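You operate a simulated robot arm through the tools that you are given. There is no shell and no other tool.

The job below is to be done with a simulated robot arm. You get a single attempt, and the scene is never put back.

JOB
Prime the barrel pump till soap water shows in the sight tube.
Fine: vent and primer open first, both shut after, nothing spilt. Where these are worked on the way, their far stop is far enough and under half their travel is too little: air vent.

The check looks at the end state, three seconds after you hand in, the way a careful person would. Anything else that was tipped, shoved, dropped, spilled or broken makes it a failure.

ROBOT AND FRAMES
A 7-joint arm with a two-finger parallel gripper, fixed in place. Base frame: the origin is at the foot of the arm, x ahead of it, y to its left, z up. Readings come in mm, rad, newtons and seconds.
Its first joint turns from -2.897 to 2.897 rad. Payload 1.57 kg.
The TCP is the grasp point between the finger pads, 30 mm short of the fingertips. In the tool frame z runs along the fingers and y along their closing line. Largest opening 80 mm; finger width 17, thickness 12; the body of the gripper, 40 by 82 mm, starts 80 mm behind the TCP.
Orientation is told as [roll, pitch, yaw] about the base's x, y, z axes, in that order, counted from this pose: with the fingers straight down and closing along the base's y, the tool's x points along the base's -x, its y along +y and its z along -z.

CONTROLS
- The arm moves only by the tool drive_tool. Its argument "deltas" is a list of rows, each a list of 7 numbers: the closure in counts, from 0 (fully open) to 255 (shut), then the shift along the tool's x, y, z in mm, then the turn, a rotation vector about the tool's x, y, z in rad. In form: [[claw, x, y, z, wx, wy, wz], ...]. A call has 1 to 20 rows; each row shifts and turns the commanded pose from where the row before left it, along the tool's axes as they then stand. Rows are played at 5 a second. More than 50 mm and 0.15 rad between two rows, or a gripper value outside its range, and nothing of the call is played. A pose out of reach is approached as far as the arm can. The call stops where the force on the tool passes 60 N (or 10 N more than at its start, if that is more) or the arm is blocked; 0.2 s more then pass. Each finger travels about 153 mm/s and halts on what it meets, pressing with about 25 N; the grip force reading is that of the motor and also rises with nothing between the fingers. The clock runs only during rows and for 0.2 s after the last one: add rows that do not move to give the fingers time. It gives the time, the measured TCP pose, the force on the tool (base axes), the opening and the grip force at its end, in the units of the frame above (readings bear some noise), with the torque about the TCP (base axes, N m) and any sound that the robot's microphone picked up, and new pictures: "pictures" is both (left out), scene, wrist or none.
- Cameras (640 x 400 px; columns grow to the right, rows downward): "scene" is fixed at [48.4, -649.8, 1773.8]; the picture's right is [0.91, 0.42, 0.00], its down [0.41, -0.89, -0.22] and it looks along [-0.09, 0.20, -0.98] (base axes); focal length 253 px, centre (320, 200). "wrist" rides on the gripper at [72, -7, -122] in the tool frame; the picture's right is [0.09, 1.00, 0.00], its down [-0.84, 0.08, -0.54] and it looks along [-0.54, 0.05, 0.84] (tool axes); focal length 238 px, centre (320, 200). There is no depth. A picture from a camera that has moved, and an enlarged one, comes with that camera's place and axes in the base frame and with its lens.
- inspect(camera, box): a new picture of the part [left, top, right, bottom] of that camera's present view, enlarged. The clock stands still meanwhile.
- sign_off(): hands the job in; it is judged then, once.

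Places have to be worked out from the pictures, the camera data and where the tool is seen. Open the gripper and draw the arm clear of the work before you hand the job in, unless the task says otherwise.

The tools are called after "Call:" as name(argument=value, ...) on one line, values as JSON. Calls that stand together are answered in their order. drive_tool: Moves the arm, as the interface text tells. Its arguments: {"type":"object","properties":{"deltas":{"type":"array"},"pictures":{"type":"string","enum":["both","scene","wrist","none"]}},"required":["deltas"]} The other tools are called the same way: inspect (camera, box) takes an enlarged picture of a part of a camera's view; sign_off () hands the job in.

At the start:

```text
clock: 0.0
position: [153.3, -421.8, 1364.3]
orientation: [0.0, -0.001, 0.0]
contact_force: [0.6, 0.3, -1.0]
wrist_torque: [0.02, 0.01, -0.02]
opening: 80.1
gripper_force: 0.0
```

scene: 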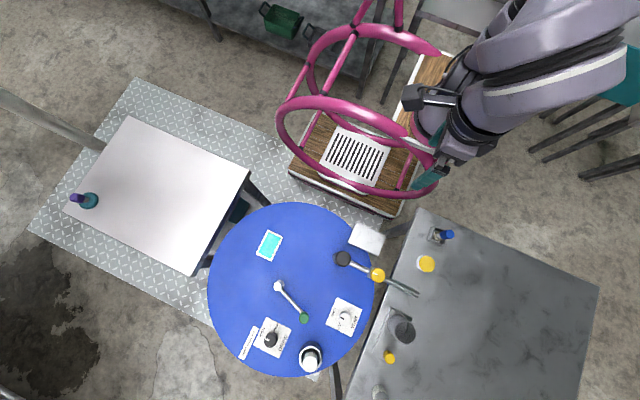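
wrist: 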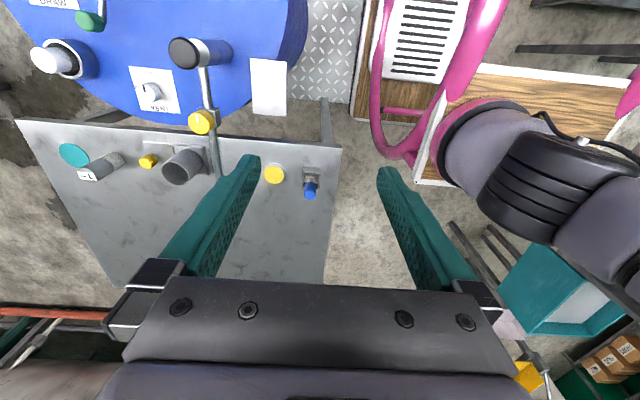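

I'll start by looking closely at the blue table and the grey bench beside it, where the pump fittings appear to be.

Call:
inspect(camera="scene", box=[200, 200, 400, 390])

Call:
inspect(camera="wrist", box=[0, 0, 340, 220])

Call:
inspect(camera="scene", box=[340, 200, 480, 290])

Call:
inspect(camera="scene", box=[225, 290, 385, 390])

```text
2.11 times, centred on (300, 295) of scene
camera zoom: at [48.4, -649.8, 1773.8], right [0.91, 0.42, 0.0], down [0.41, -0.89, -0.22], along [-0.09, 0.2, -0.98], focal length 533 px, centre (362, 0)
```

zoom: 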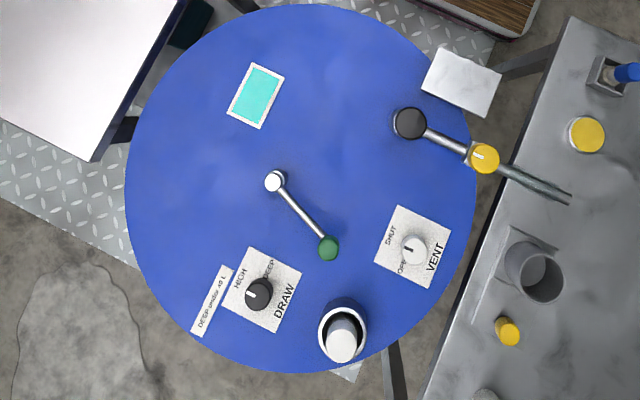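

```text
1.82 times, centred on (170, 110) of wrist
camera zoom: at [80.2, -429.0, 1485.6], right [-0.09, 1.0, 0.0], down [0.84, 0.08, 0.54], along [0.54, 0.05, -0.84], focal length 433 px, centre (593, 364)
```

zoom: 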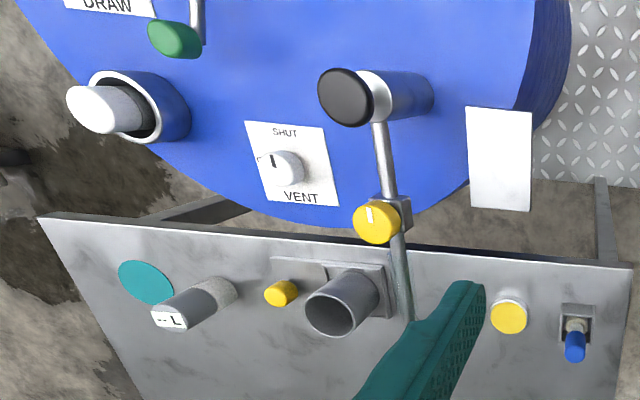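

```text
4.44 times, centred on (410, 245) of scene
camera zoom: at [48.4, -649.8, 1773.8], right [0.91, 0.42, 0.0], down [0.41, -0.89, -0.22], along [-0.09, 0.2, -0.98], focal length 1125 px, centre (-80, 0)
```

zoom: 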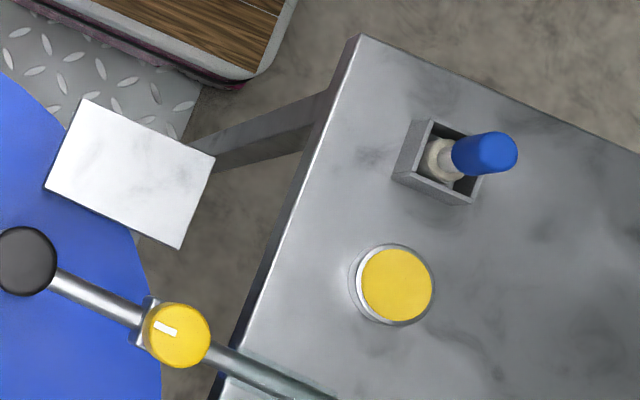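

```text
4.00 times, centred on (305, 340) of scene
camera zoom: at [48.4, -649.8, 1773.8], right [0.91, 0.42, 0.0], down [0.41, -0.89, -0.22], along [-0.09, 0.2, -0.98], focal length 1013 px, centre (380, -360)
```

zoom: 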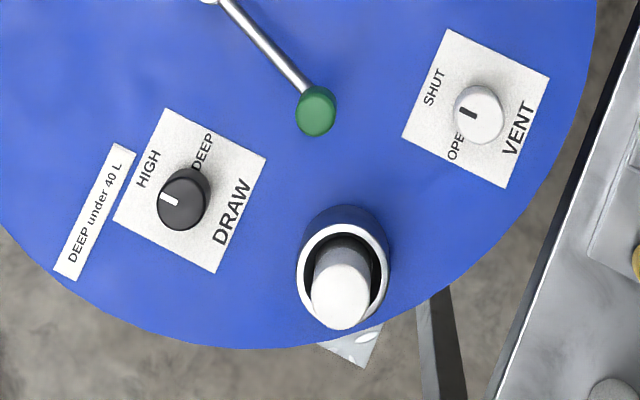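

The blue drum top carries a DRAW selector, a VENT knob, a crank and a tube. The bench carries buttons, a "-- L" display and a toggle. By triangulation the vent knob is near (196,-787,929). I'll move the arm slightly and yaw it so the wrist camera looks out over the drum.

Call:
drive_tool(deltas=[[0, 38, 0, 0, 0, 0, 0], [0, 38, 0, 0, 0, 0, 0], [0, 38, 0, 0, 0, 0, 0], [0, 38, 0, 0, 0, 0, 0], [0, 0, 0, 0, 0, 0, 0.142], [0, 0, 0, 0, 0, 0, 0.142], [0, 0, 0, 0, 0, 0, 0.142], [0, 0, 0, 0, 0, 0, 0.142], [0, 0, 0, 0, 0, 0, 0.142], [0, 0, 0, 0, 0, 0, 0.142], [0, 0, 0, 0, 0, 0, 0.142], [0, 0, 0, 0, 0, 0, 0.142], [0, 0, 0, 0, 0, 0, 0.142], [0, 0, 0, 0, 0, 0, 0.142], [0, 0, 0, 0, 0, 0, 0.142]])

```text
clock: 3.2
position: [1.7, -423.2, 1364.8]
orientation: [0.001, 0.001, -1.565]
contact_force: [-0.6, 0.8, -0.8]
wrist_torque: [0.03, 0.0, 0.06]
opening: 79.9
gripper_force: 0.0
camera wrist: at [-7.0, -350.3, 1485.7], right [1.0, 0.1, 0.0], down [0.08, -0.84, 0.54], along [0.05, -0.54, -0.84], focal length 238 px, centre (320, 200)
```

scene: 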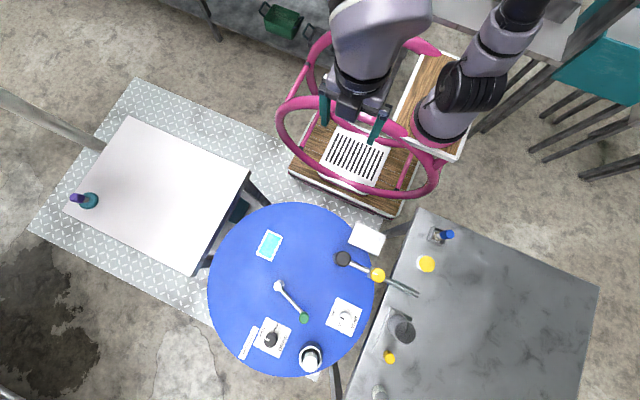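
wrist: 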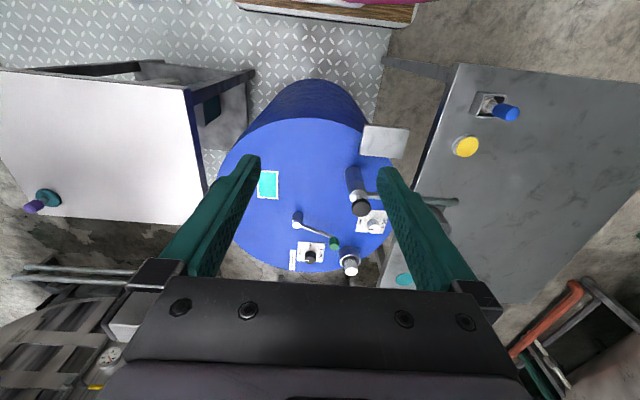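

The wrist view now shows the whole drum top. I'll enlarge parts of it.

Call:
inspect(camera="wrist", box=[220, 100, 420, 290])

Call:
inspect(camera="scene", box=[360, 300, 420, 400])

Call:
inspect(camera="scene", box=[320, 240, 420, 310])

```text
2.11 times, centred on (320, 195) of wrist
camera zoom: at [-7.0, -350.3, 1485.7], right [1.0, 0.1, 0.0], down [0.08, -0.84, 0.54], along [0.05, -0.54, -0.84], focal length 502 px, centre (320, 210)
```

zoom: 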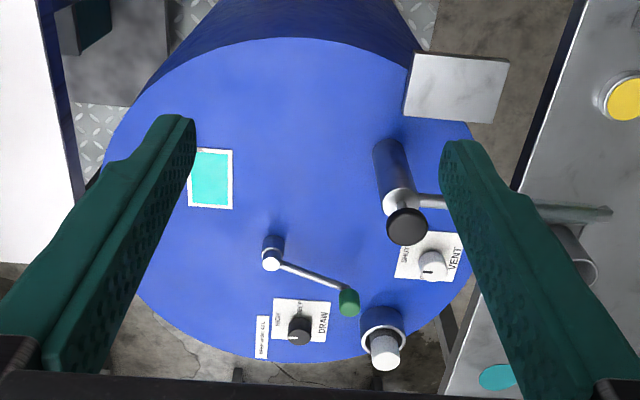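

```text
4.00 times, centred on (390, 350) of scene
camera zoom: at [48.4, -649.8, 1773.8], right [0.91, 0.42, 0.0], down [0.41, -0.89, -0.22], along [-0.09, 0.2, -0.98], focal length 1013 px, centre (40, -400)
```

zoom: 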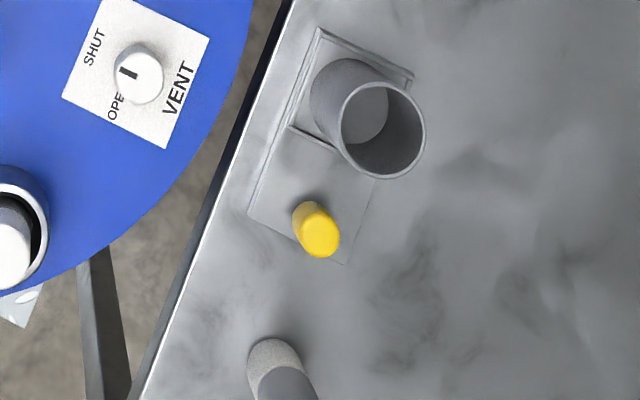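

```text
5.71 times, centred on (370, 275) of scene
camera zoom: at [48.4, -649.8, 1773.8], right [0.91, 0.42, 0.0], down [0.41, -0.89, -0.22], along [-0.09, 0.2, -0.98], focal length 1447 px, centre (34, -229)
```

zoom: 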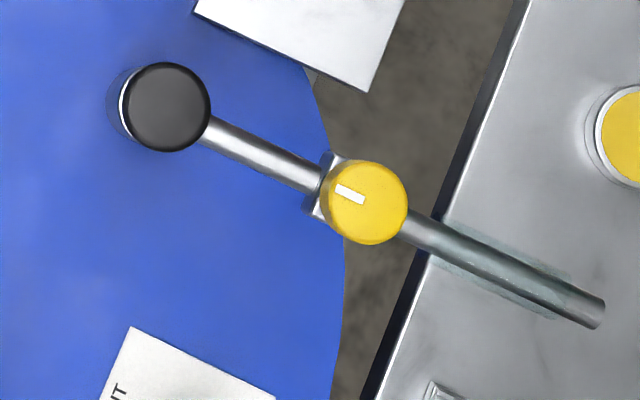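

The outlet pipe runs from the black-capped column through a yellow valve and a clear sight sleeve to a spout over the bench. I'll bring the wrist camera lower over the drum to read the details.

Call:
drive_tool(deltas=[[0, -32, 15, 22, 0, 0, 0], [0, -32, 15, 22, 0, 0, 0], [0, -32, 15, 22, 0, 0, 0], [0, -32, 15, 22, 0, 0, 0], [0, -32, 15, 22, 0, 0, 0], [0, -32, 15, 22, 0, 0, 0]])

Call:
inspect(camera="wrist", box=[200, 0, 440, 150])

Call:
inspect(camera="wrist", box=[200, 130, 440, 280])

```text
clock: 4.6
position: [93.7, -614.1, 1231.6]
orientation: [0.0, -0.002, -1.564]
contact_force: [-0.5, 1.0, 0.6]
wrist_torque: [-0.02, -0.04, -0.02]
opening: 79.9
gripper_force: 0.0
camera wrist: at [84.6, -542.3, 1352.4], right [1.0, 0.1, 0.0], down [0.08, -0.84, 0.54], along [0.05, -0.54, -0.84], focal length 238 px, centre (320, 200)
```

scene: 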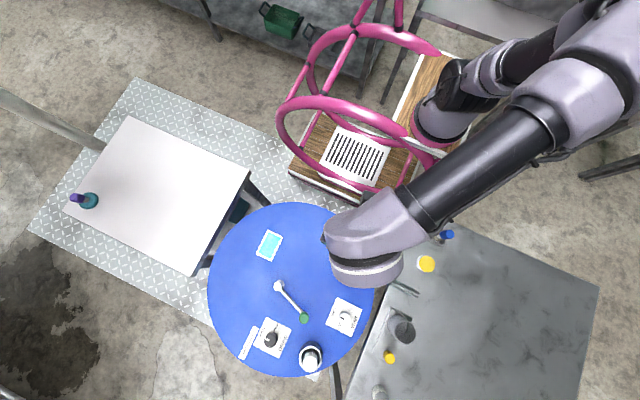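
wrist: 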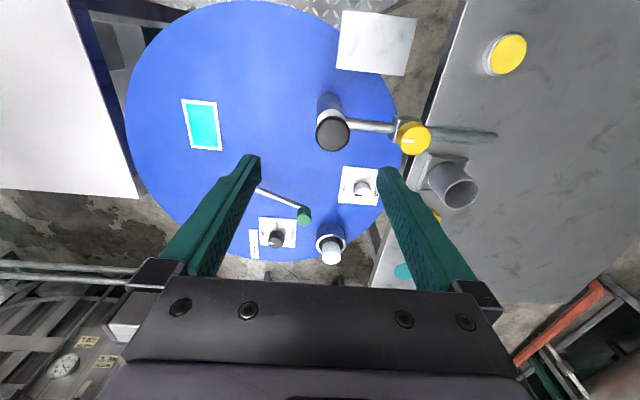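

```text
2.67 times, centred on (320, 75) of wrist
camera zoom: at [84.6, -542.3, 1352.4], right [1.0, 0.1, 0.0], down [0.08, -0.84, 0.54], along [0.05, -0.54, -0.84], focal length 636 px, centre (320, 533)
```

zoom: 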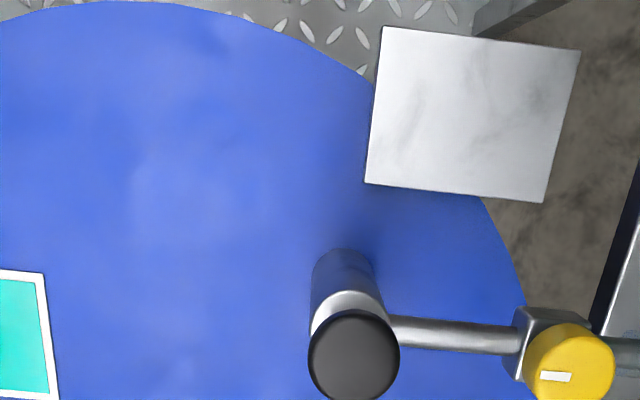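

```text
2.67 times, centred on (320, 205) of wrist
camera zoom: at [84.6, -542.3, 1352.4], right [1.0, 0.1, 0.0], down [0.08, -0.84, 0.54], along [0.05, -0.54, -0.84], focal length 636 px, centre (320, 187)
```

zoom: 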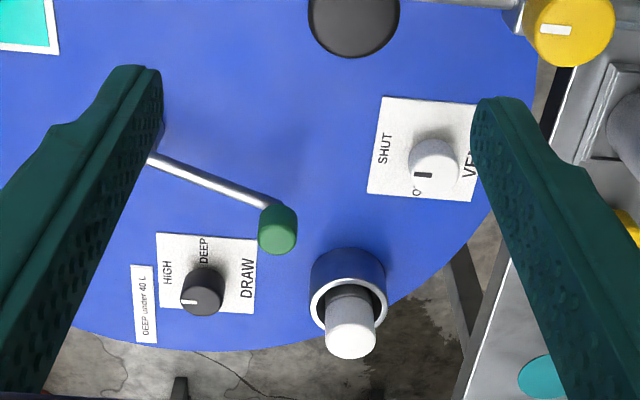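

The labels read DRAW HIGH/DEEP, with a note "DEEP under 40 L", and VENT SHUT/OPEN. Next I'll shift the camera over the bench to see the gauge, the buttons and the cup.

Call:
drive_tool(deltas=[[0, 0, 40, 0, 0, 0, 0], [0, 0, 40, 0, 0, 0, 0], [0, 0, 40, 0, 0, 0, 0], [0, 0, 40, 0, 0, 0, 0], [0, 0, 40, 0, 0, 0, 0]])

Call:
inspect(camera="wrist", box=[200, 0, 440, 150])

Call:
inspect(camera="wrist", box=[200, 130, 440, 280])

```text
clock: 5.8
position: [292.3, -612.3, 1232.6]
orientation: [-0.001, 0.001, -1.564]
contact_force: [-1.3, 0.0, 0.1]
wrist_torque: [0.0, -0.03, 0.01]
opening: 80.1
gripper_force: 0.0
camera wrist: at [284.3, -541.7, 1352.9], right [1.0, 0.1, 0.0], down [0.08, -0.84, 0.54], along [0.05, -0.54, -0.84], focal length 238 px, centre (320, 200)
```

scene: 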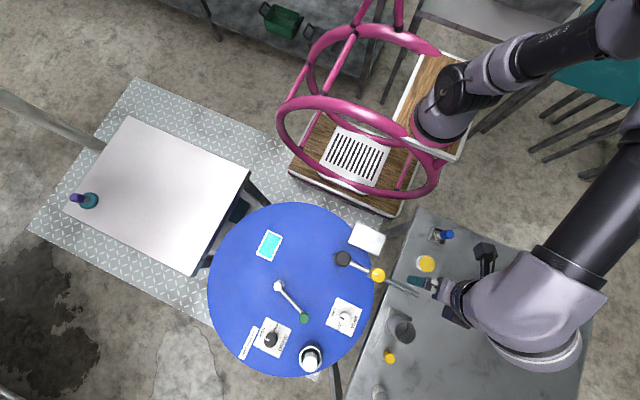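
wrist: 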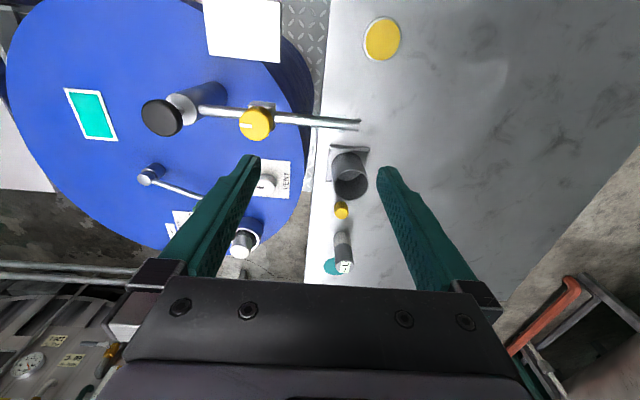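

```text
2.67 times, centred on (320, 75) of wrist
camera zoom: at [284.3, -541.7, 1352.9], right [1.0, 0.1, 0.0], down [0.08, -0.84, 0.54], along [0.05, -0.54, -0.84], focal length 636 px, centre (320, 533)
```

zoom: 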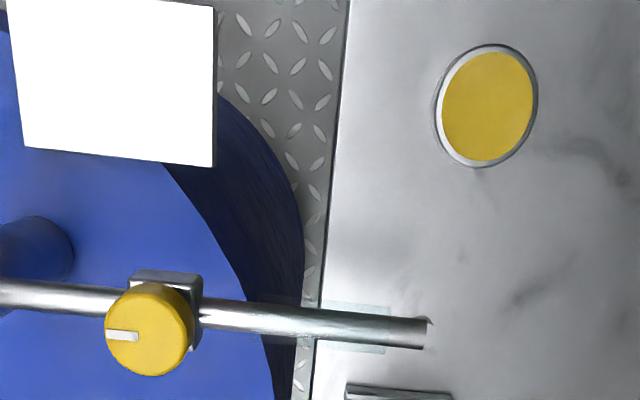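

```text
2.67 times, centred on (320, 205) of wrist
camera zoom: at [284.3, -541.7, 1352.9], right [1.0, 0.1, 0.0], down [0.08, -0.84, 0.54], along [0.05, -0.54, -0.84], focal length 636 px, centre (320, 187)
```

zoom: 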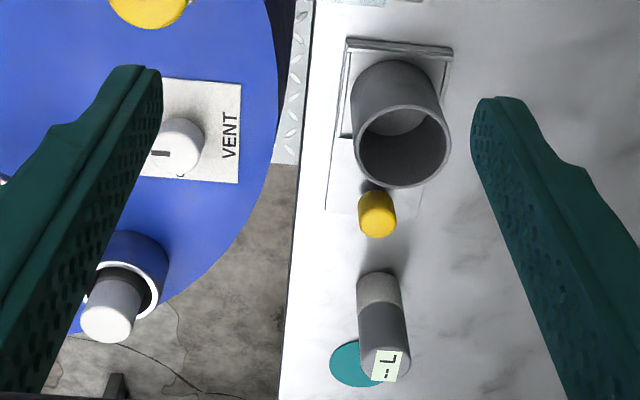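

The "-- L" device looks like a portable level gauge standing by a teal disc, and the cyan pad on the drum may be its measuring spot. I'll zoom in hard on each part, since enlarged pictures seem to keep their detail.

Call:
inspect(camera="wrist", box=[315, 130, 385, 175])

Call:
inspect(camera="wrist", box=[310, 190, 390, 280])

Call:
inspect(camera="wrist", box=[210, 90, 380, 150])

Call:
inspect(camera="wrist", box=[60, 80, 125, 140])

Call:
inspect(camera="scene", box=[425, 220, 460, 250])

Call:
inspect(camera="scene", box=[285, 335, 335, 385])

Call:
inspect(camera="scene", box=[265, 270, 320, 330])

Call:
inspect(camera="scene", box=[60, 170, 120, 220])

```text
8.89 times, centred on (350, 152) of wrist
camera zoom: at [284.3, -541.7, 1352.9], right [1.0, 0.1, 0.0], down [0.08, -0.84, 0.54], along [0.05, -0.54, -0.84], focal length 2119 px, centre (53, 622)
```

zoom: 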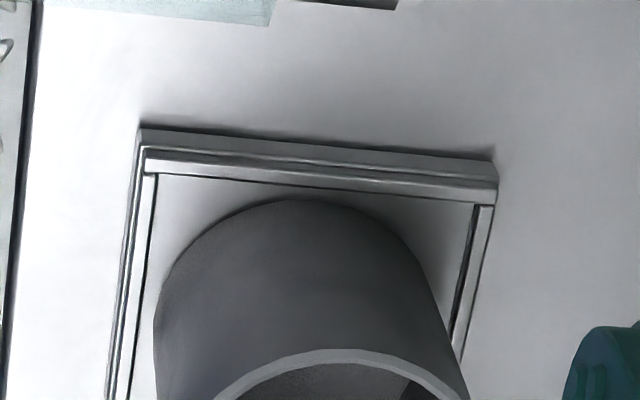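

```text
4.44 times, centred on (350, 235) of wrist
camera zoom: at [284.3, -541.7, 1352.9], right [1.0, 0.1, 0.0], down [0.08, -0.84, 0.54], along [0.05, -0.54, -0.84], focal length 1059 px, centre (187, 44)
```

zoom: 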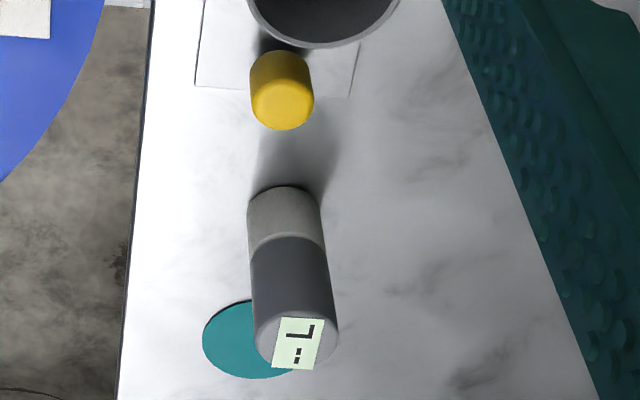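

```text
3.76 times, centred on (295, 120) of wrist
camera zoom: at [284.3, -541.7, 1352.9], right [1.0, 0.1, 0.0], down [0.08, -0.84, 0.54], along [0.05, -0.54, -0.84], focal length 897 px, centre (414, 501)
```

zoom: 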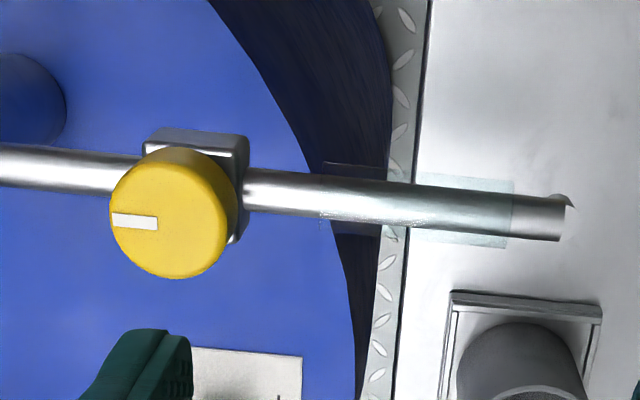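

```text
6.67 times, centred on (92, 110) of wrist
camera zoom: at [284.3, -541.7, 1352.9], right [1.0, 0.1, 0.0], down [0.08, -0.84, 0.54], along [0.05, -0.54, -0.84], focal length 1589 px, centre (1837, 800)
```

zoom: 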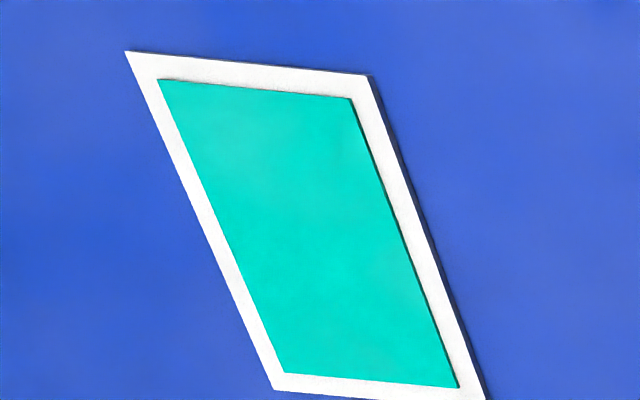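

```text
13.33 times, centred on (442, 235) of scene
camera zoom: at [48.4, -649.8, 1773.8], right [0.91, 0.42, 0.0], down [0.41, -0.89, -0.22], along [-0.09, 0.2, -0.98], focal length 3376 px, centre (-1313, -267)
```

zoom: 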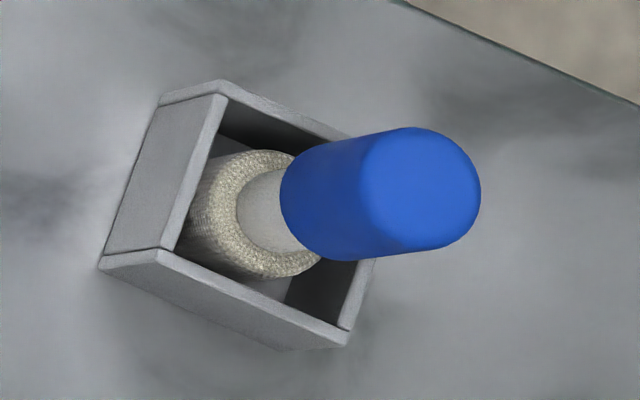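

```text
8.00 times, centred on (310, 360) of scene
camera zoom: at [48.4, -649.8, 1773.8], right [0.91, 0.42, 0.0], down [0.41, -0.89, -0.22], along [-0.09, 0.2, -0.98], focal length 2026 px, centre (400, -1080)
```

zoom: 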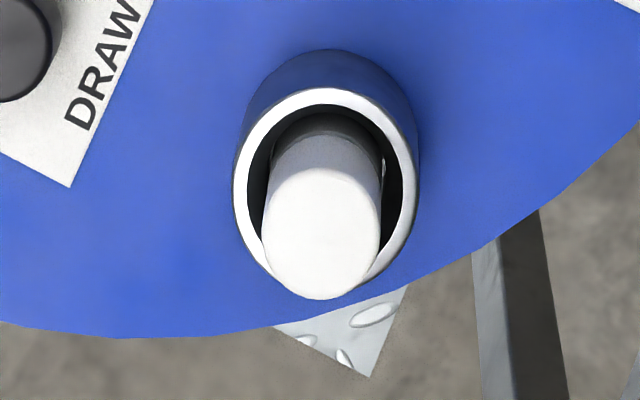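

```text
6.67 times, centred on (292, 300) of scene
camera zoom: at [48.4, -649.8, 1773.8], right [0.91, 0.42, 0.0], down [0.41, -0.89, -0.22], along [-0.09, 0.2, -0.98], focal length 1688 px, centre (503, -467)
```

zoom: 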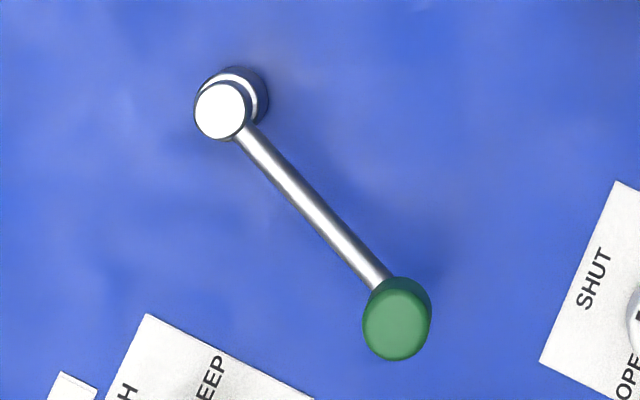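

```text
8.00 times, centred on (90, 195) of scene
camera zoom: at [48.4, -649.8, 1773.8], right [0.91, 0.42, 0.0], down [0.41, -0.89, -0.22], along [-0.09, 0.2, -0.98], focal length 2026 px, centre (2160, 240)
```

zoom: 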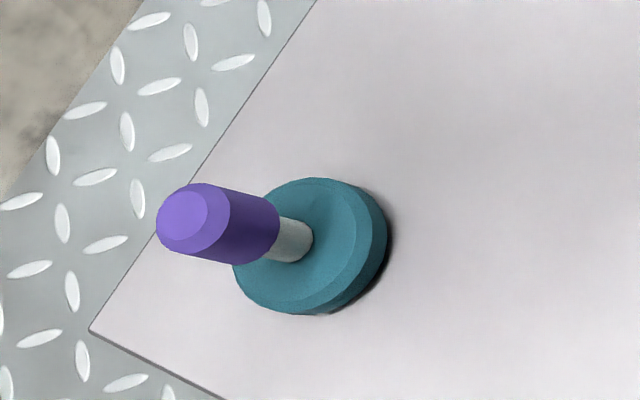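

The teal-and-purple object, the blue-headed brush in a box and the cup with a slide look like separate bench items. I'll tilt the tool outward to see the drum fittings, and the white plate, from a low side angle.

Call:
drive_tool(deltas=[[0, 18, -38, 16, 0, 0, 0], [0, 18, -38, 16, 0, 0, 0], [0, 18, -38, 16, 0, 0, 0], [0, 18, -38, 16, 0, 0, 0], [0, 18, -38, 16, 0, 0, 0], [0, 0, 0, 0, 0, -0.15, 0], [0, 0, 0, 0, 0, -0.15, 0], [0, 0, 0, 0, 0, -0.15, 0], [0, 0, 0, 0, 0, -0.15, 0]])

Call:
inspect(camera="wrist", box=[160, 0, 480, 200])

```text
clock: 7.8
position: [101.2, -523.4, 1151.6]
orientation: [-0.004, -0.6, -1.559]
contact_force: [0.8, -0.5, -0.2]
wrist_torque: [0.01, 0.03, -0.01]
opening: 79.7
gripper_force: 0.1
camera wrist: at [92.9, -395.1, 1211.9], right [0.99, 0.08, -0.05], down [0.08, -0.38, 0.92], along [0.06, -0.92, -0.39], focal length 238 px, centre (320, 200)
```

scene: 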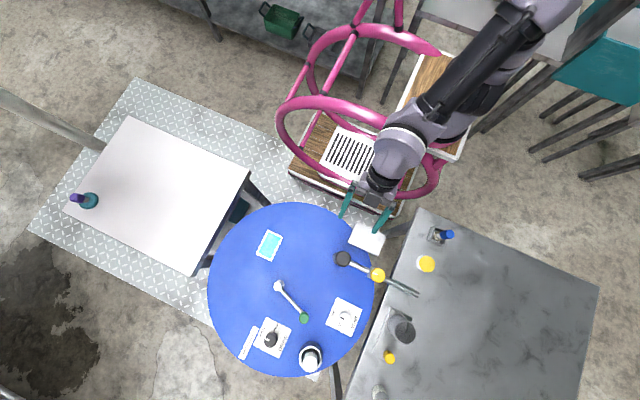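
wrist: 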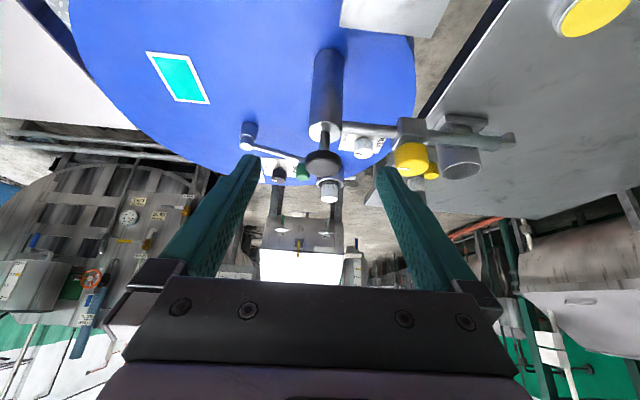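

```text
2.00 times, centred on (320, 100) of wrist
camera zoom: at [92.9, -395.1, 1211.9], right [0.99, 0.08, -0.05], down [0.08, -0.38, 0.92], along [0.06, -0.92, -0.39], focal length 477 px, centre (320, 400)
```

zoom: 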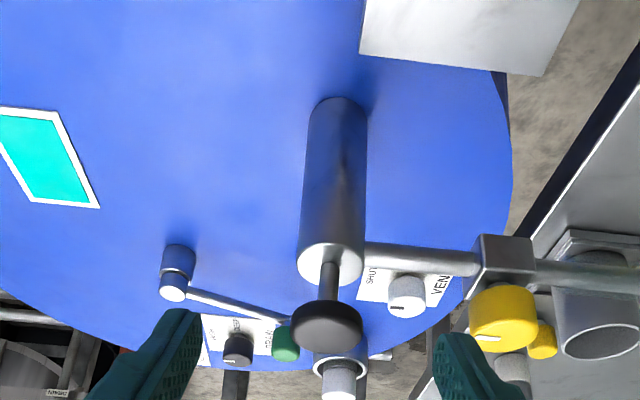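

The black-knobbed rod in the column is clearly a push-pull pump, with its knob near (110,-628,1066). I'll keep the tilt and move forward to see the plug in the collar, the lever and the knobs up close.

Call:
drive_tool(deltas=[[0, -35, 0, 15, 0, 0, 0], [0, -35, 0, 15, 0, 0, 0], [0, -35, 0, 15, 0, 0, 0], [0, -35, 0, 15, 0, 0, 0]])

Call:
inspect(camera="wrist", box=[240, 0, 400, 110])

Call:
inspect(camera="wrist", box=[240, 80, 400, 200])

Call:
inspect(camera="wrist", box=[380, 0, 640, 160])

```text
clock: 8.8
position: [101.8, -673.3, 1181.2]
orientation: [0.0, -0.6, -1.564]
contact_force: [0.7, -0.2, -0.1]
wrist_torque: [-0.01, -0.01, -0.01]
opening: 80.0
gripper_force: 0.1
camera wrist: at [94.5, -544.8, 1241.1], right [1.0, 0.08, -0.05], down [0.08, -0.38, 0.92], along [0.06, -0.92, -0.39], focal length 238 px, centre (320, 200)
```

scene: 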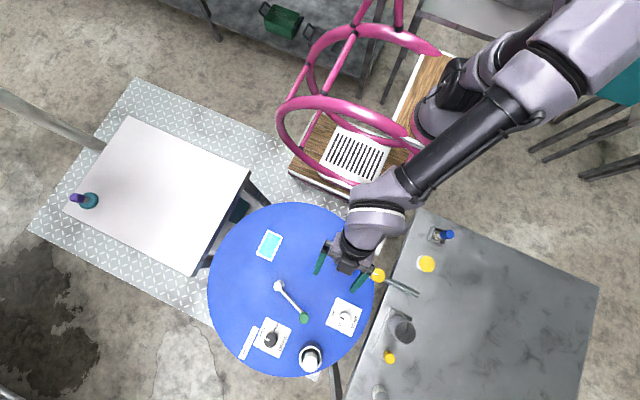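
wrist: 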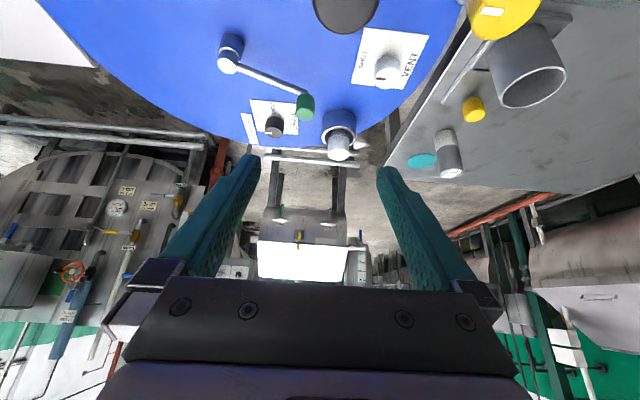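

```text
3.64 times, centred on (320, 55) of wrist
camera zoom: at [94.5, -544.8, 1241.1], right [1.0, 0.08, -0.05], down [0.08, -0.38, 0.92], along [0.06, -0.92, -0.39], focal length 867 px, centre (320, 727)
```

zoom: 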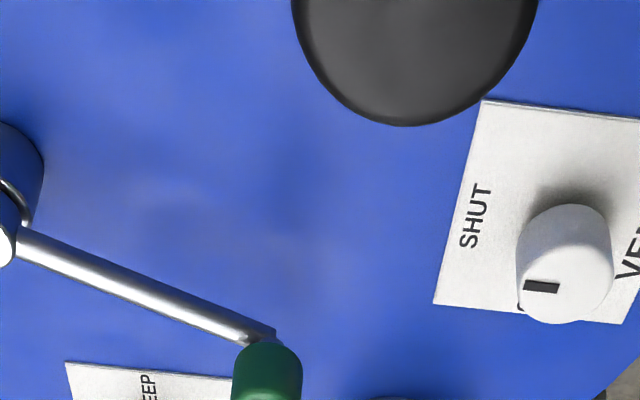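

```text
3.33 times, centred on (320, 140) of wrist
camera zoom: at [94.5, -544.8, 1241.1], right [1.0, 0.08, -0.05], down [0.08, -0.38, 0.92], along [0.06, -0.92, -0.39], focal length 794 px, centre (320, 400)
```

zoom: 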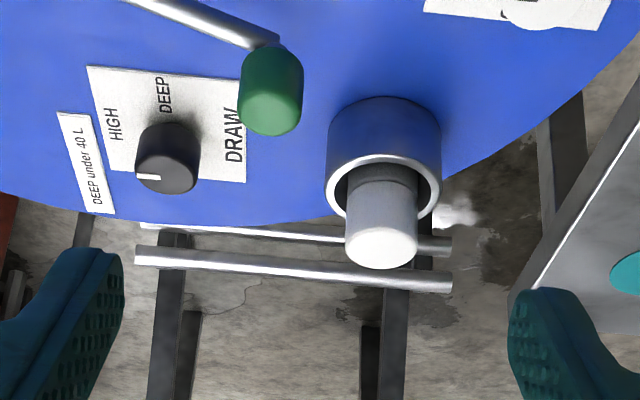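

```text
2.46 times, centred on (510, 80) of wrist
camera zoom: at [94.5, -544.8, 1241.1], right [1.0, 0.08, -0.05], down [0.08, -0.38, 0.92], along [0.06, -0.92, -0.39], focal length 587 px, centre (-148, 495)
```

zoom: 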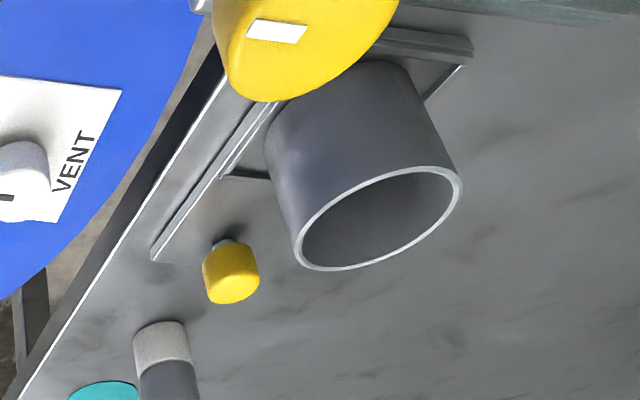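

The white piece sits in a collar as if it were a removable plug or tool, and the bench cup sits on a railed tray. I'll straighten the tool and look straight down on the cup, tray, spout and valve.

Call:
drive_tool(deltas=[[0, 0, 0, 0, 0, 0.15, 0], [0, 0, 0, 0, 0, 0.15, 0], [0, 0, 0, 0, 0, 0.15, 0], [0, 0, 0, 0, 0, 0.15, 0], [0, 19, 38, 0, 0, 0, 0], [0, 19, 38, 0, 0, 0, 0], [0, 19, 38, 0, 0, 0, 0], [0, 19, 38, 0, 0, 0, 0], [0, 19, 38, 0, 0, 0, 0], [0, 19, 38, 0, 0, 0, 0]])

Call:
inspect(camera="wrist", box=[240, 0, 400, 110])

Call:
inspect(camera="wrist", box=[240, 110, 400, 220])

Call:
inspect(camera="wrist", box=[260, 200, 400, 285])

```text
clock: 11.0
position: [330.6, -556.8, 1181.4]
orientation: [0.0, 0.001, -1.564]
contact_force: [0.0, -0.1, -0.4]
wrist_torque: [0.01, -0.05, 0.02]
opening: 80.2
gripper_force: 0.1
camera wrist: at [322.0, -485.4, 1303.1], right [1.0, 0.1, 0.0], down [0.08, -0.84, 0.54], along [0.05, -0.54, -0.84], focal length 238 px, centre (320, 200)
```

scene: 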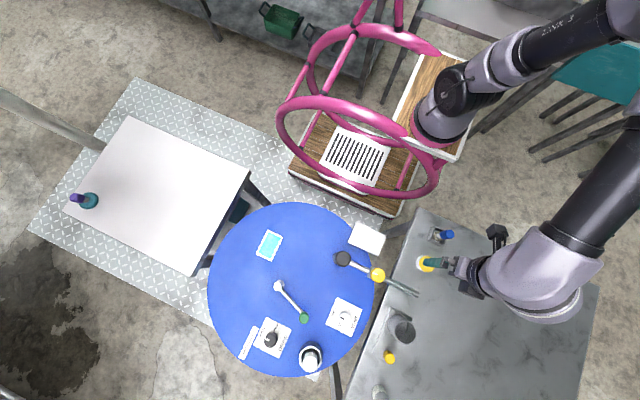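
wrist: 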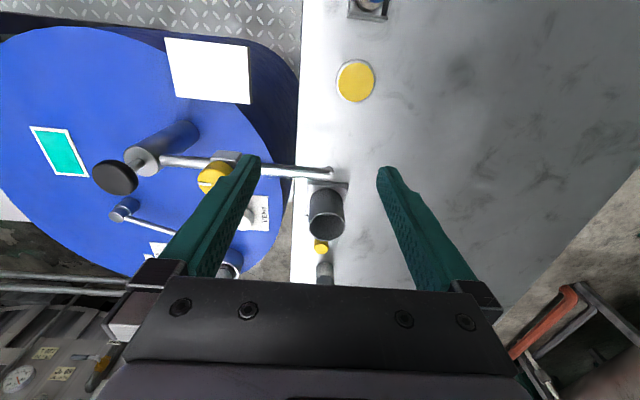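

```text
3.64 times, centred on (320, 55) of wrist
camera zoom: at [322.0, -485.4, 1303.1], right [1.0, 0.1, 0.0], down [0.08, -0.84, 0.54], along [0.05, -0.54, -0.84], focal length 867 px, centre (320, 727)
```

zoom: 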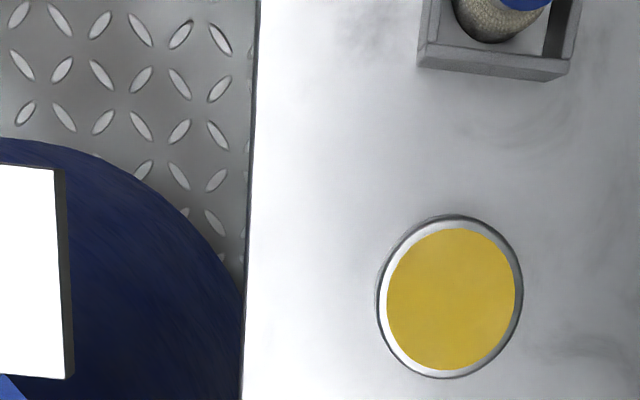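

```text
3.64 times, centred on (320, 165) of wrist
camera zoom: at [322.0, -485.4, 1303.1], right [1.0, 0.1, 0.0], down [0.08, -0.84, 0.54], along [0.05, -0.54, -0.84], focal length 867 px, centre (320, 327)
```

zoom: 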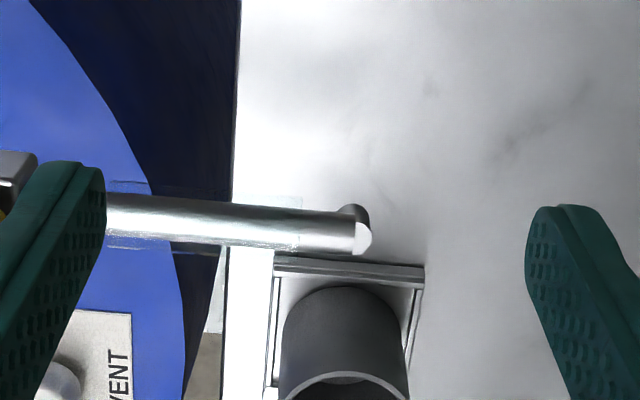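

```text
4.57 times, centred on (330, 242) of wrist
camera zoom: at [322.0, -485.4, 1303.1], right [1.0, 0.1, 0.0], down [0.08, -0.84, 0.54], along [0.05, -0.54, -0.84], focal length 1090 px, centre (274, 6)
```

zoom: 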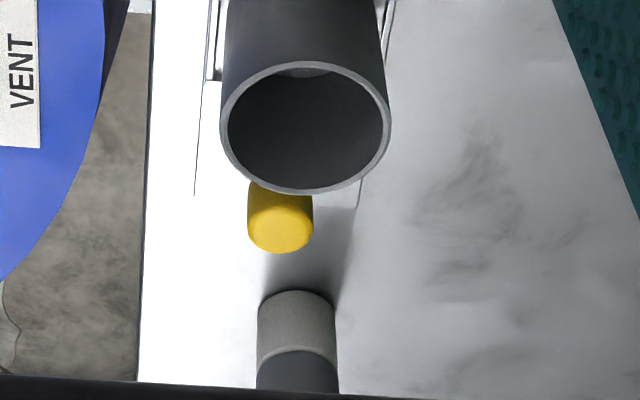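

The spout ends in a down-turned outlet, right beside the tray's end bar. I'll tilt for a low look at the tray, valve and spout from the base side.

Call:
drive_tool(deltas=[[0, 30, 0, 20, 0, 0, 0], [0, 30, 0, 20, 0, 0, 0], [0, 30, 0, 20, 0, -0.15, 0], [0, 0, 0, 0, 0, -0.15, 0], [0, 0, 0, 0, 0, -0.15, 0], [0, 0, 0, 0, 0, -0.15, 0]])

Call:
inspect(camera="wrist", box=[240, 60, 400, 170])

Call:
inspect(camera="wrist", box=[60, 0, 300, 160])

```text
clock: 12.4
position: [335.7, -481.3, 1126.8]
orientation: [-0.004, -0.568, -1.564]
contact_force: [-0.8, 0.7, 0.3]
wrist_torque: [0.01, -0.01, 0.01]
opening: 79.9
gripper_force: 0.0
out of reach, approached as far as the arm can: row 6
camera wrist: at [326.8, -355.4, 1191.6], right [1.0, 0.08, -0.05], down [0.08, -0.41, 0.91], along [0.05, -0.91, -0.42], focal length 238 px, centre (320, 200)
```

scene: 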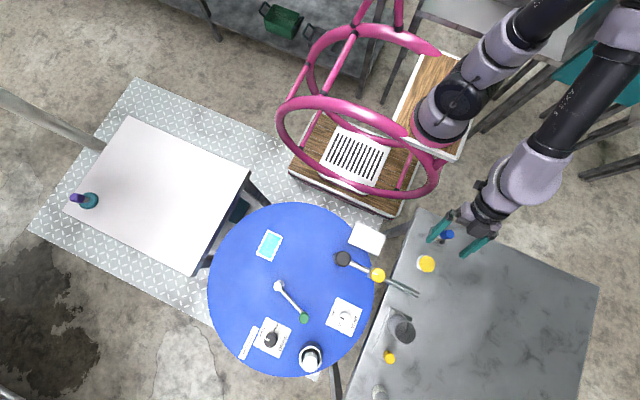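
wrist: 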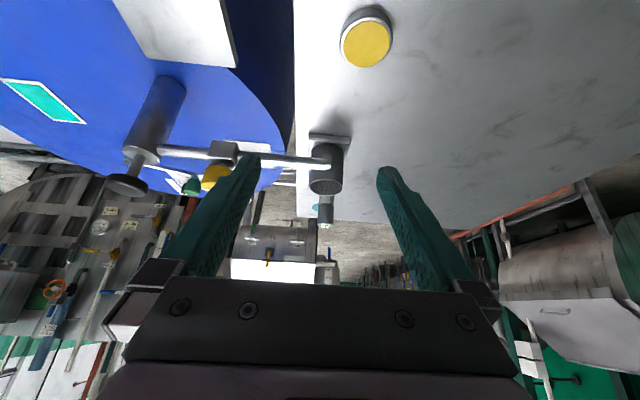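

```text
3.64 times, centred on (320, 115) of wrist
camera zoom: at [326.8, -355.4, 1191.6], right [1.0, 0.08, -0.05], down [0.08, -0.41, 0.91], along [0.05, -0.91, -0.42], focal length 867 px, centre (320, 509)
```

zoom: 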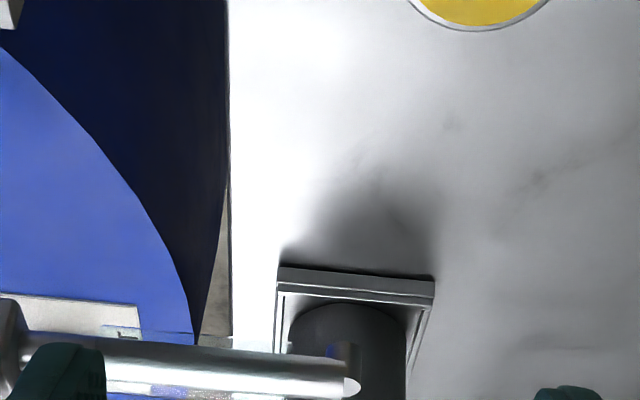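

```text
2.50 times, centred on (180, 80) of wrist
camera zoom: at [326.8, -355.4, 1191.6], right [1.0, 0.08, -0.05], down [0.08, -0.41, 0.91], along [0.05, -0.91, -0.42], focal length 596 px, centre (670, 500)
```

zoom: 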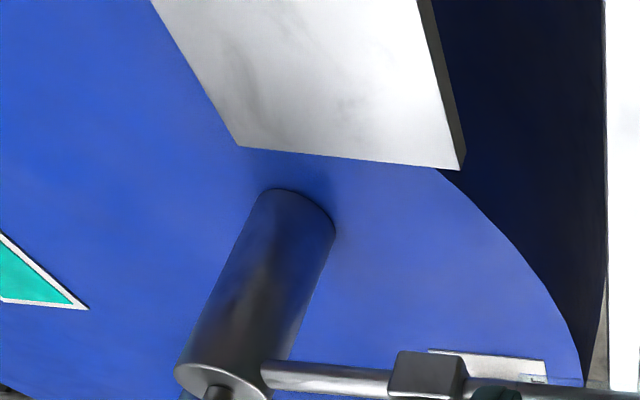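

The white slab is just a thick plate on the drum rim, and the spout outlet is next to the cup tray. I'll untilt, swing the yaw to face the "-- L" gauge at about (380,-940), and look at it closely from above.

Call:
drive_tool(deltas=[[0, 0, 0, 0, 0, 0.15, 0], [0, 0, 0, 0, 0, 0.15, 0], [0, 0, 0, 0, 0, 0.15, 0], [0, 0, 0, 0, 0, 0.15, 0], [0, 0, 0, 0, 0, 0, -0.126], [0, 0, 0, 0, 0, 0, -0.126], [0, 0, 0, 0, 0, 0, -0.126], [0, -35, -19, -4, 0, 0, 0], [0, -35, -19, -4, 0, 0, 0], [0, -35, -19, -4, 0, 0, 0], [0, -35, -19, -4, 0, 0, 0], [0, -35, -19, -4, 0, 0, 0], [0, -35, -19, -4, 0, 0, 0], [0, -35, -19, -4, 0, 0, 0]])

Call:
inspect(camera="wrist", box=[240, 60, 400, 170])

Call:
inspect(camera="wrist", box=[240, 160, 400, 270])

```text
clock: 15.4
position: [304.1, -760.0, 1155.0]
orientation: [0.0, -0.001, -1.186]
contact_force: [0.0, 1.3, 0.8]
wrist_torque: [-0.02, -0.01, 0.0]
opening: 79.9
gripper_force: 0.2
camera wrist: at [269.8, -695.5, 1277.6], right [0.89, 0.46, 0.0], down [0.39, -0.75, 0.54], along [0.25, -0.48, -0.84], focal length 238 px, centre (320, 200)
```

scene: 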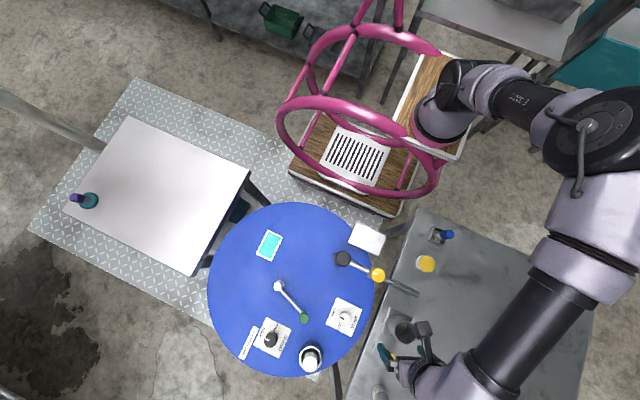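
wrist: 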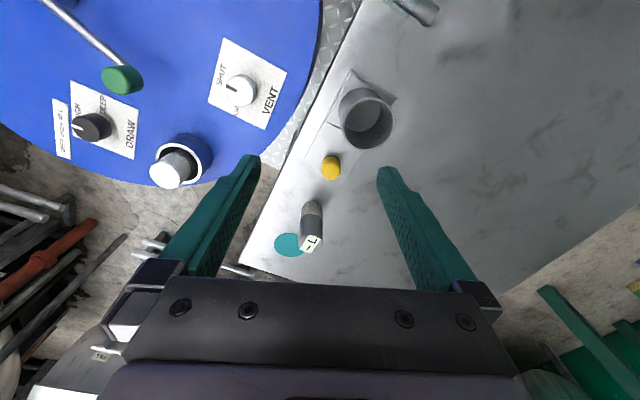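

```text
3.64 times, centred on (320, 115) of wrist
camera zoom: at [269.8, -695.5, 1277.6], right [0.89, 0.46, 0.0], down [0.39, -0.75, 0.54], along [0.25, -0.48, -0.84], focal length 867 px, centre (320, 509)
```

zoom: 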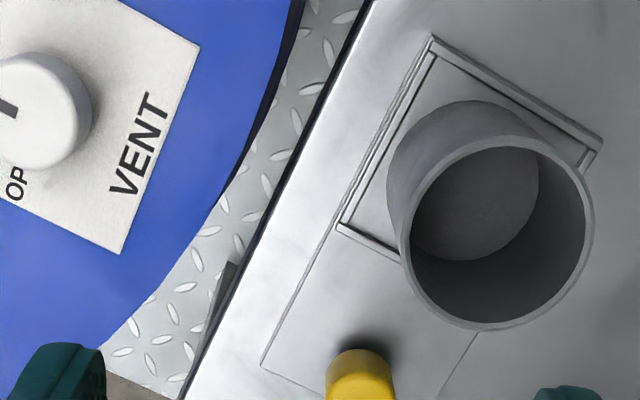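

```text
3.64 times, centred on (320, 215) of wrist
camera zoom: at [269.8, -695.5, 1277.6], right [0.89, 0.46, 0.0], down [0.39, -0.75, 0.54], along [0.25, -0.48, -0.84], focal length 867 px, centre (320, 146)
```

zoom: 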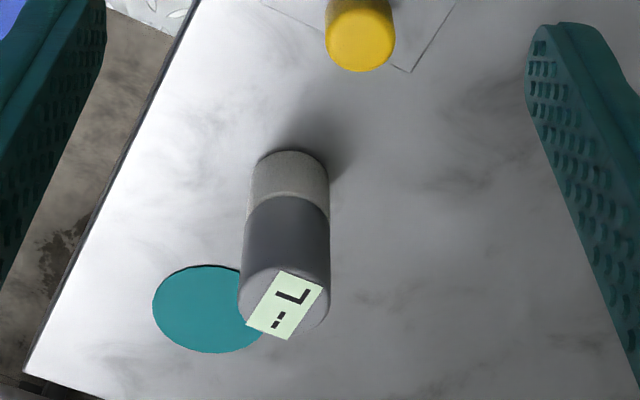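

The gauge stands upright at about (379,-939), top z≈990, about 42 mm across, and still reads "-- L". I'll tilt the tool outward 0.5 rad for reach and come to a pre-grasp pose just short of it.

Call:
drive_tool(deltas=[[0, 0, 0, 0, 0, -0.125, 0], [0, 0, 0, 0, 0, -0.125, 0], [0, 0, 0, 0, 0, -0.125, 0], [0, 0, 0, 0, 0, -0.125, 0], [0, -19.85, 0.6, 37.4, 0, 0, 0], [0, -19.85, 0.6, 37.4, 0, 0, 0], [0, -19.85, 0.6, 37.4, 0, 0, 0], [0, -19.85, 0.6, 37.4, 0, 0, 0], [0, 0, 0, 0, 0, 0, 0]])

Call:
inspect(camera="wrist", box=[220, 100, 420, 290])

```text
clock: 17.4
position: [359.1, -890.2, 1063.7]
orientation: [0.0, -0.498, -1.187]
contact_force: [0.0, 0.7, 0.5]
wrist_torque: [0.02, -0.01, 0.0]
opening: 80.1
gripper_force: 0.0
camera wrist: at [306.6, -780.2, 1136.1], right [0.89, 0.45, -0.04], down [0.25, -0.41, 0.88], along [0.38, -0.79, -0.48], focal length 238 px, centre (320, 200)
```

scene: 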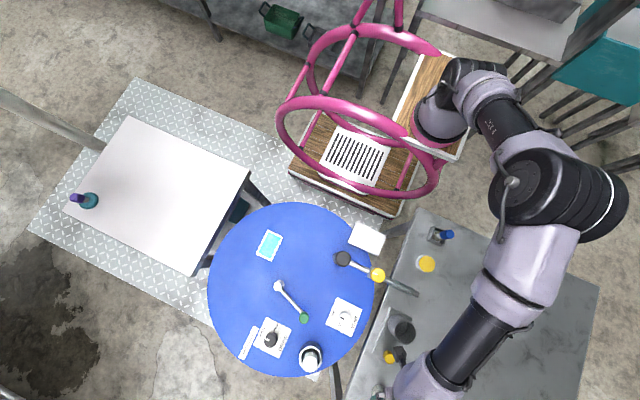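
wrist: 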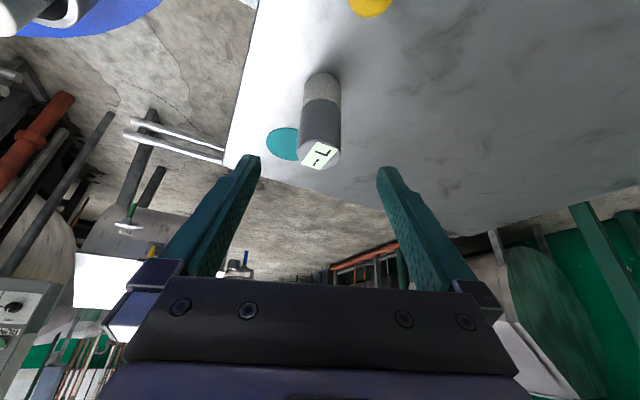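

```text
2.11 times, centred on (320, 195) of wrist
camera zoom: at [306.6, -780.2, 1136.1], right [0.89, 0.45, -0.04], down [0.25, -0.41, 0.88], along [0.38, -0.79, -0.48], focal length 502 px, centre (320, 210)
```

zoom: 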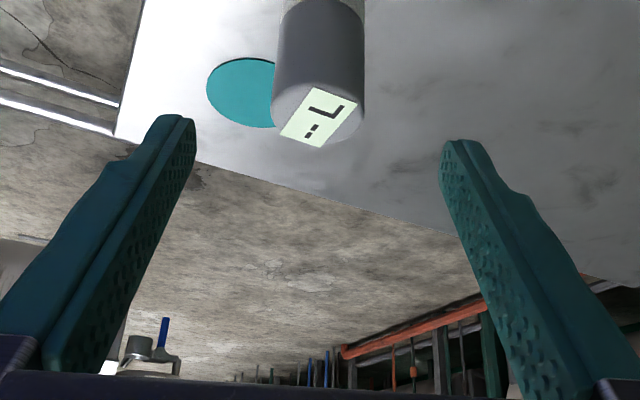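

The gauge is centred between the fingers. I'll advance about 116 mm along the tool axis to straddle its upper body, without closing yet.

Call:
drive_tool(deltas=[[0, 0, 1, 38.6, 0, 0, 0], [0, 0, 0, 38.6, 0, 0, 0], [0, 0, 0, 38.6, 0, 0, 0], [0, 0, 0, 0, 0, 0, 0]])

Call:
inspect(camera="wrist", box=[180, 80, 460, 290])

```text
clock: 18.4
position: [380.7, -941.1, 961.8]
orientation: [0.0, -0.5, -1.185]
contact_force: [-0.2, 0.0, -0.4]
wrist_torque: [-0.01, -0.01, -0.03]
opening: 80.1
gripper_force: 0.1
camera wrist: at [328.1, -831.2, 1033.7], right [0.89, 0.45, -0.04], down [0.25, -0.41, 0.88], along [0.38, -0.79, -0.48], focal length 238 px, centre (320, 200)
```

scene: 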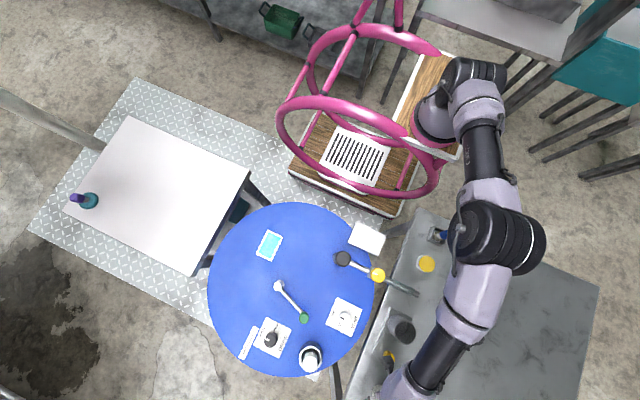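
wrist: 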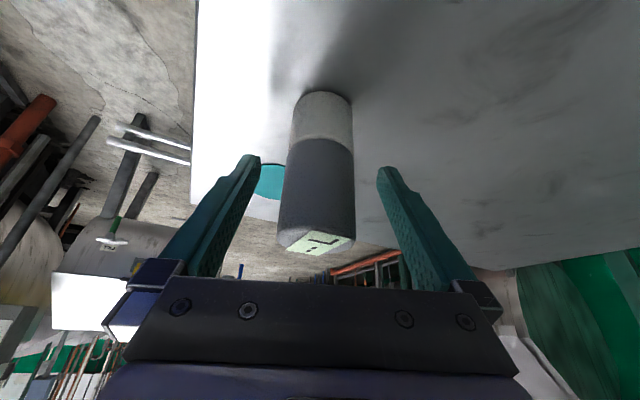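

```text
1.90 times, centred on (320, 185) of wrist
camera zoom: at [328.1, -831.2, 1033.7], right [0.89, 0.45, -0.04], down [0.25, -0.41, 0.88], along [0.38, -0.79, -0.48], focal length 454 px, centre (320, 229)
```

zoom: 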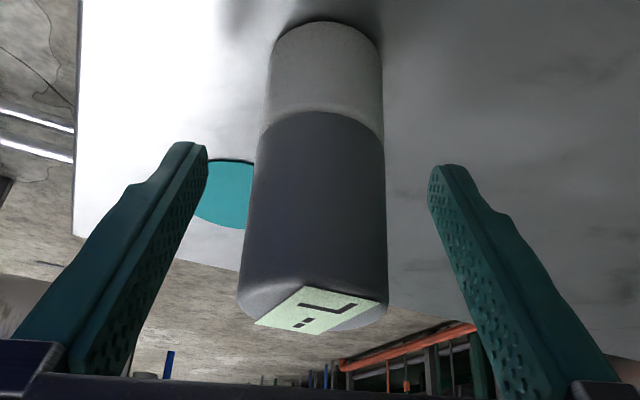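

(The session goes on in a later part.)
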